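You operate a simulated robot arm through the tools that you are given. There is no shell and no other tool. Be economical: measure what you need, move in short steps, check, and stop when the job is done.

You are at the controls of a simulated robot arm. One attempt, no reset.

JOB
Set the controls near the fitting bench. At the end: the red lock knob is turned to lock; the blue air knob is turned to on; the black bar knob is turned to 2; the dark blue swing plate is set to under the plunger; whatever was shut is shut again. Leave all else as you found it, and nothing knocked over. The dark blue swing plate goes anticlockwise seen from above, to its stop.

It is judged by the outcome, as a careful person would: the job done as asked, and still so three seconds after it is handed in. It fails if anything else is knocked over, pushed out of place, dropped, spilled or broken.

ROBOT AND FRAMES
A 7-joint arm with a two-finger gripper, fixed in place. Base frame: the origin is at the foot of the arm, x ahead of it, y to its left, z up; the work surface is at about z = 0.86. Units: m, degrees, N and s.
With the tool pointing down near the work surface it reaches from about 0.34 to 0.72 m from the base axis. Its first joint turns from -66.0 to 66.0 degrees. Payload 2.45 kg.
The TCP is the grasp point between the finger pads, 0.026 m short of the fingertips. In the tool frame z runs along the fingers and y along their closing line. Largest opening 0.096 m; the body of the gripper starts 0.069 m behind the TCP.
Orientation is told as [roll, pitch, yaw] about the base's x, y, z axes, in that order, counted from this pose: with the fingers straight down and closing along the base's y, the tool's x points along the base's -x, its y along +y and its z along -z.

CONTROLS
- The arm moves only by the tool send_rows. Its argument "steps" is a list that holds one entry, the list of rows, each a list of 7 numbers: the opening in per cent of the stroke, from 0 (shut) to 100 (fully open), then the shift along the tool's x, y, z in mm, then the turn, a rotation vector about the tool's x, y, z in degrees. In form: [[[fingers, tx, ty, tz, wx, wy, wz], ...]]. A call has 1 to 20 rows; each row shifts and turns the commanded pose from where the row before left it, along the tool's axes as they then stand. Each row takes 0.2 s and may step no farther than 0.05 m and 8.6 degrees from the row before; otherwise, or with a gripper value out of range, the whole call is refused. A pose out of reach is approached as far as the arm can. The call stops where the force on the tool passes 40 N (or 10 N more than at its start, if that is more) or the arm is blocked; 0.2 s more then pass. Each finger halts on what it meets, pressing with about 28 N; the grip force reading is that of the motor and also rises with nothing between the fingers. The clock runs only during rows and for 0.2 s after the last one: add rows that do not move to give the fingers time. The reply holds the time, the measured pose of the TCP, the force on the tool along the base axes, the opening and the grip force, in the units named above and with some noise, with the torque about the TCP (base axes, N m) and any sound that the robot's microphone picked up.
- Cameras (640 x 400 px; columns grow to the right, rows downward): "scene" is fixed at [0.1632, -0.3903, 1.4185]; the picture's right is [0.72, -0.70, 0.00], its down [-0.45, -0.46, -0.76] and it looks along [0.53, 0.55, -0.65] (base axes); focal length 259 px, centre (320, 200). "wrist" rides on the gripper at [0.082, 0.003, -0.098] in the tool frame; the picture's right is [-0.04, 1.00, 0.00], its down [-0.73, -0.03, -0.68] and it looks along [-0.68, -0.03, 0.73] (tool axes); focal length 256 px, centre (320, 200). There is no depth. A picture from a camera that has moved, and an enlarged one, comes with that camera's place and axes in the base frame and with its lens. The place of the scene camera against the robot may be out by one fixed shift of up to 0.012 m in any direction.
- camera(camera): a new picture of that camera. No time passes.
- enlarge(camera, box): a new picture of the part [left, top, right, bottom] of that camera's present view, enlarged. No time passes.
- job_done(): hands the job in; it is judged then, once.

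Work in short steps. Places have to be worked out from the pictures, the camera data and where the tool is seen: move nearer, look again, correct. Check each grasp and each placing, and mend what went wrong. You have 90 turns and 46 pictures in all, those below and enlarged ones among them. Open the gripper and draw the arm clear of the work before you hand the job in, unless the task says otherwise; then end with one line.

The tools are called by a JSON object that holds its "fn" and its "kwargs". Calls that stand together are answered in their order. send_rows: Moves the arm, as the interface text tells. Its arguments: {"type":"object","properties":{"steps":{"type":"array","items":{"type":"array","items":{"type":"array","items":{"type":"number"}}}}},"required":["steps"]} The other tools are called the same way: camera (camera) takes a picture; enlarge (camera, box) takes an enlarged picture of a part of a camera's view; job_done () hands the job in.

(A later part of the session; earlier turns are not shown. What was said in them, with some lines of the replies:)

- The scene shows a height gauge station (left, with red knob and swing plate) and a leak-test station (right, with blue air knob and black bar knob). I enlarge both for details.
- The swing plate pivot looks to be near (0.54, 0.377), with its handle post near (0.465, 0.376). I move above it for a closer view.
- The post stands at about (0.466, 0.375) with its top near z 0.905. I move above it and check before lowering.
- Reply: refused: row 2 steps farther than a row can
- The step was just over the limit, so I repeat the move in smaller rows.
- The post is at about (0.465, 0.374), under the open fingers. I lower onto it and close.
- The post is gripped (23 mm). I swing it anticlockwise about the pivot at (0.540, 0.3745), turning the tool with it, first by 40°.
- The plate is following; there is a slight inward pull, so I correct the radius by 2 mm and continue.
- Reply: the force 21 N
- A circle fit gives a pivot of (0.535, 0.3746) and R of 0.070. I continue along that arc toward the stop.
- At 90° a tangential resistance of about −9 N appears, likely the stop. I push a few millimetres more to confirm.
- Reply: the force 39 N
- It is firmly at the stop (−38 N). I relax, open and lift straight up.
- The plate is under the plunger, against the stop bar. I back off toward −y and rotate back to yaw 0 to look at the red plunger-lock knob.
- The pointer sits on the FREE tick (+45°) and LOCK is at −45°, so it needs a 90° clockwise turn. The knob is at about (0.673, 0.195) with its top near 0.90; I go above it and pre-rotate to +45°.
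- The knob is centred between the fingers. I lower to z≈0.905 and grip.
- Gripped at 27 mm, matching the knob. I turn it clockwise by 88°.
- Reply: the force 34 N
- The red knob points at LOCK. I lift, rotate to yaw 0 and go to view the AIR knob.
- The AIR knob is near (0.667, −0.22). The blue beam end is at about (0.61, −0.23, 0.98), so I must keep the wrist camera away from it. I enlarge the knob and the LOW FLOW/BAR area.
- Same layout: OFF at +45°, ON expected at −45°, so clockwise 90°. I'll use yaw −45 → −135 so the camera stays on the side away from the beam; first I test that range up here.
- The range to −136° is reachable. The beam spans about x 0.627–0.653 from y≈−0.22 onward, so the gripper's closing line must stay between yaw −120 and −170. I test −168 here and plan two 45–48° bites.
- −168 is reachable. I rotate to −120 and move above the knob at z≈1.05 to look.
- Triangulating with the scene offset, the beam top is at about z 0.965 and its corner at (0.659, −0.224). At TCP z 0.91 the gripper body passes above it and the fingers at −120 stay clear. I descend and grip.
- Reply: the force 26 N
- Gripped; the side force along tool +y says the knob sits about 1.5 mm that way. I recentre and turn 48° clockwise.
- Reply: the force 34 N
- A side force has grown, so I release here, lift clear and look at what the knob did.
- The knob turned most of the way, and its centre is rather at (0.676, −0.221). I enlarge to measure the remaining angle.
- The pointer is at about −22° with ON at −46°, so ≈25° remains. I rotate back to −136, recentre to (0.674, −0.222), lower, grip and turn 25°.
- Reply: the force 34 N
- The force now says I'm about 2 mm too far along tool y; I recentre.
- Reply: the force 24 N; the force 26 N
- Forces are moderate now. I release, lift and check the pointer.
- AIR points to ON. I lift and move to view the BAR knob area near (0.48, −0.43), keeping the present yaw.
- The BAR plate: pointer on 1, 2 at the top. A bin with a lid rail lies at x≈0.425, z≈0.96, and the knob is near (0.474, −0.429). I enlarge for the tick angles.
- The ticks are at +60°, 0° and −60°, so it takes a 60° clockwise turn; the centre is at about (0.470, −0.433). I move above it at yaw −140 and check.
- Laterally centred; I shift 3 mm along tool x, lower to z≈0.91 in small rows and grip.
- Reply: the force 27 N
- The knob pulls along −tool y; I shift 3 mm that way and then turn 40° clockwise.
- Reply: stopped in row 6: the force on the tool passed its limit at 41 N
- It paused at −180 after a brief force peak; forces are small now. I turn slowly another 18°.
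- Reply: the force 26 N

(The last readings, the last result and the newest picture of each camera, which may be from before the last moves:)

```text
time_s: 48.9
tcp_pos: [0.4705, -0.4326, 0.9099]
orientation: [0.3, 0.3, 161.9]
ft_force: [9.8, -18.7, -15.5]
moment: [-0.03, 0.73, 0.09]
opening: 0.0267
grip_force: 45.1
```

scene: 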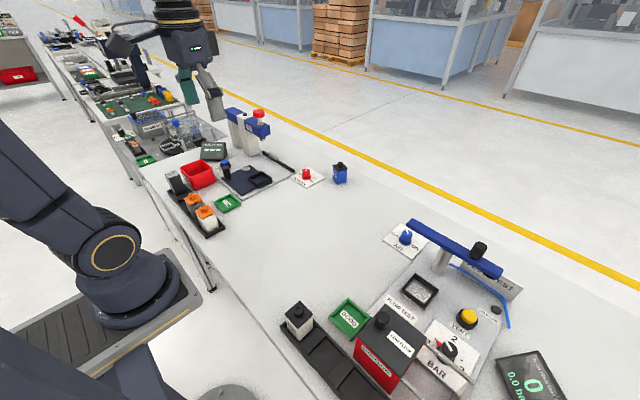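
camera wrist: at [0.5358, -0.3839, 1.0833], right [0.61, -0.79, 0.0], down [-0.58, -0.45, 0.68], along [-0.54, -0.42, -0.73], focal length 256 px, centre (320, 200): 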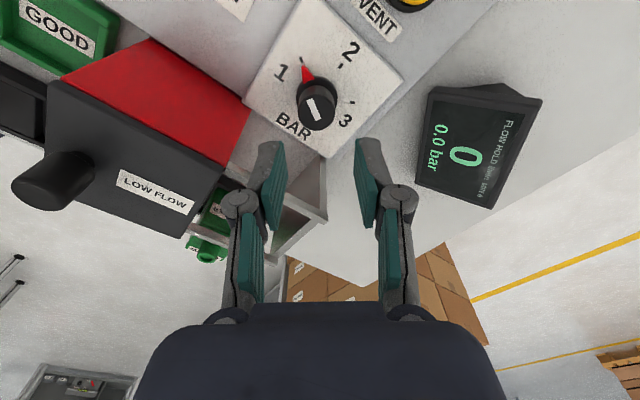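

Turned 58° in total. I release, lift and inspect.

{"fn": "send_rows", "kwargs": {"steps": [[[20, 0, 0, 0, 0, 0, 0], [40, 0, 0, 0, 0, 0, 0], [40, 0, 0, 0, 0, 0, 0], [40, 0, 0, -30, 0, 0, 0], [40, 0, 0, -40, 0, 0, 0], [40, 0, 0, 0, 0, 0, 0]]]}}

{"fn": "enlarge", "kwargs": {"camera": "wrist", "box": [248, 40, 392, 130]}}

```text
time_s: 50.3
tcp_pos: [0.4725, -0.4298, 0.9799]
orientation: [0.3, 0.2, 162.0]
ft_force: [0.0, -0.2, 0.3]
moment: [-0.03, 0.0, 0.02]
opening: 0.0385
grip_force: 0.1
```

```text
4.44 times, centred on (320, 85) of wrist
camera zoom: at [0.5496, -0.4574, 1.0778], right [-0.35, -0.94, 0.0], down [-0.69, 0.26, 0.68], along [-0.63, 0.23, -0.74], focal length 1138 px, centre (320, 711)
```

zoom: 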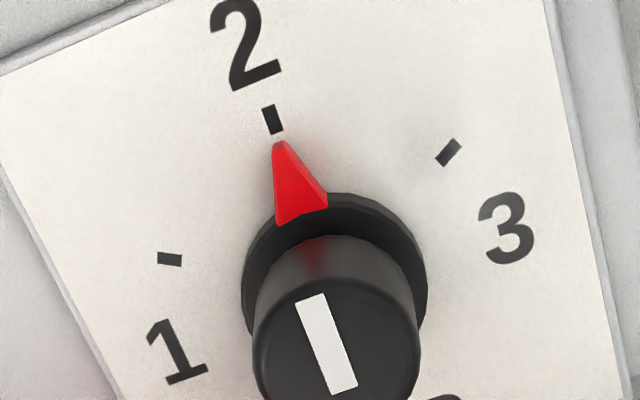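

BAR points exactly at 2. I lift the arm well clear and make a final check of the whole scene.

{"fn": "send_rows", "kwargs": {"steps": [[[50, 0, 0, -45, 0, 0, 0], [50, 0, 0, -45, 0, 0, 0], [50, 0, 0, -45, 0, 0, 0], [50, 0, 0, -45, 0, 0, 0], [50, 0, -40, -10, 0, 0, 0], [50, 0, -40, -10, 0, 0, 0], [50, 0, -40, -10, 0, 0, 0], [50, 0, -40, -10, 0, 0, 0], [50, 0, -40, 0, 0, 0, 0], [50, 0, -40, 0, 0, 0, 0], [50, 0, 0, 0, 0, 0, 0]]]}}

{"fn": "camera", "kwargs": {"camera": "scene"}}

{"fn": "camera", "kwargs": {"camera": "wrist"}}

```text
time_s: 52.7
tcp_pos: [0.542, -0.2014, 1.1992]
orientation: [0.2, 0.3, 162.0]
ft_force: [0.6, 0.0, 0.0]
moment: [-0.04, -0.02, 0.0]
opening: 0.0481
grip_force: 0.0
```

```text
7 pictures are left
```

scene: 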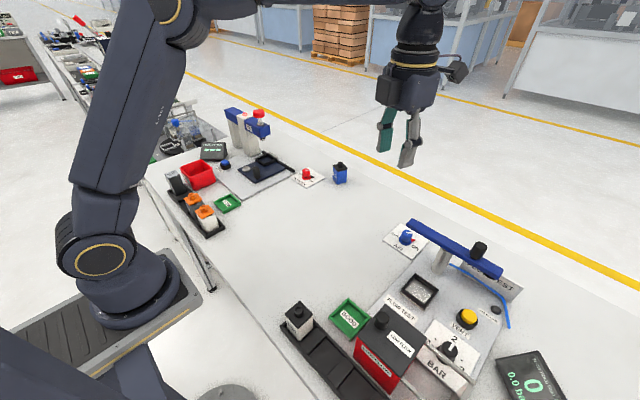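

```text
6 pictures are left
camera wrist: at [0.6201, -0.2295, 1.297], right [-0.35, -0.94, 0.0], down [-0.69, 0.26, 0.67], along [-0.63, 0.23, -0.74], focal length 256 px, centre (320, 200)
```

wrist: 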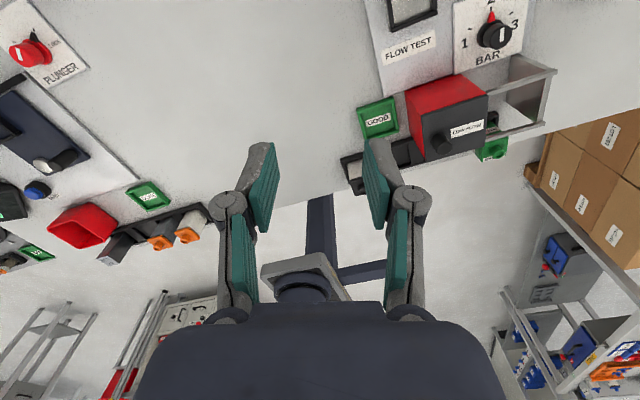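

Nothing looks disturbed. One last check that the plate stayed at its stop and the red knob at LOCK.

{"fn": "enlarge", "kwargs": {"camera": "scene", "box": [160, 90, 360, 215]}}

{"fn": "enlarge", "kwargs": {"camera": "scene", "box": [370, 210, 562, 400]}}

```text
3.20 times, centred on (260, 152) of scene
camera zoom: at [0.1632, -0.3903, 1.4185], right [0.72, -0.7, 0.0], down [-0.45, -0.46, -0.76], along [0.53, 0.55, -0.65], focal length 828 px, centre (512, 352)
```

zoom: 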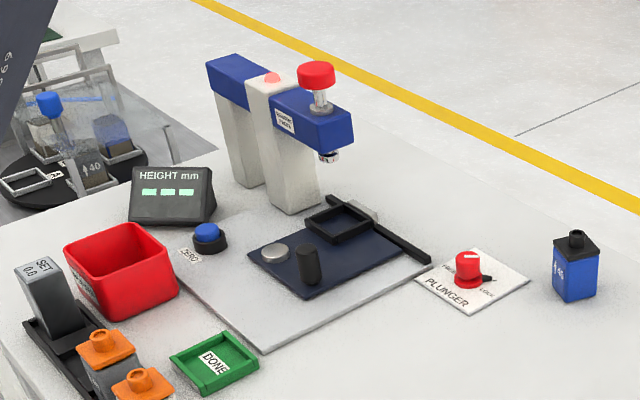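

```text
2.11 times, centred on (466, 305) of scene
camera zoom: at [0.1632, -0.3903, 1.4185], right [0.72, -0.7, 0.0], down [-0.45, -0.46, -0.76], along [0.53, 0.55, -0.65], focal length 545 px, centre (13, -21)
```

zoom: 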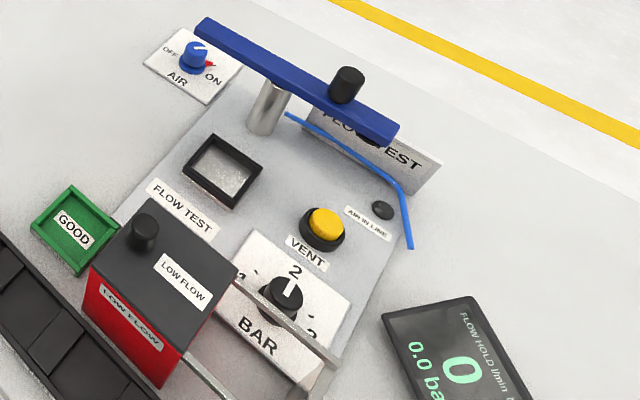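

All four controls are set (the lock lamp is lit), the arm is clear and the gripper is open, so I hand in.

{"fn": "job_done", "kwargs": {}}

```text
The job is handed in.
```

The job is handed in: red knob at LOCK, AIR at ON, BAR at 2, and the swing plate at its stop under the plunger; I opened nothing that needed shutting, and the last pictures show nothing else moved.
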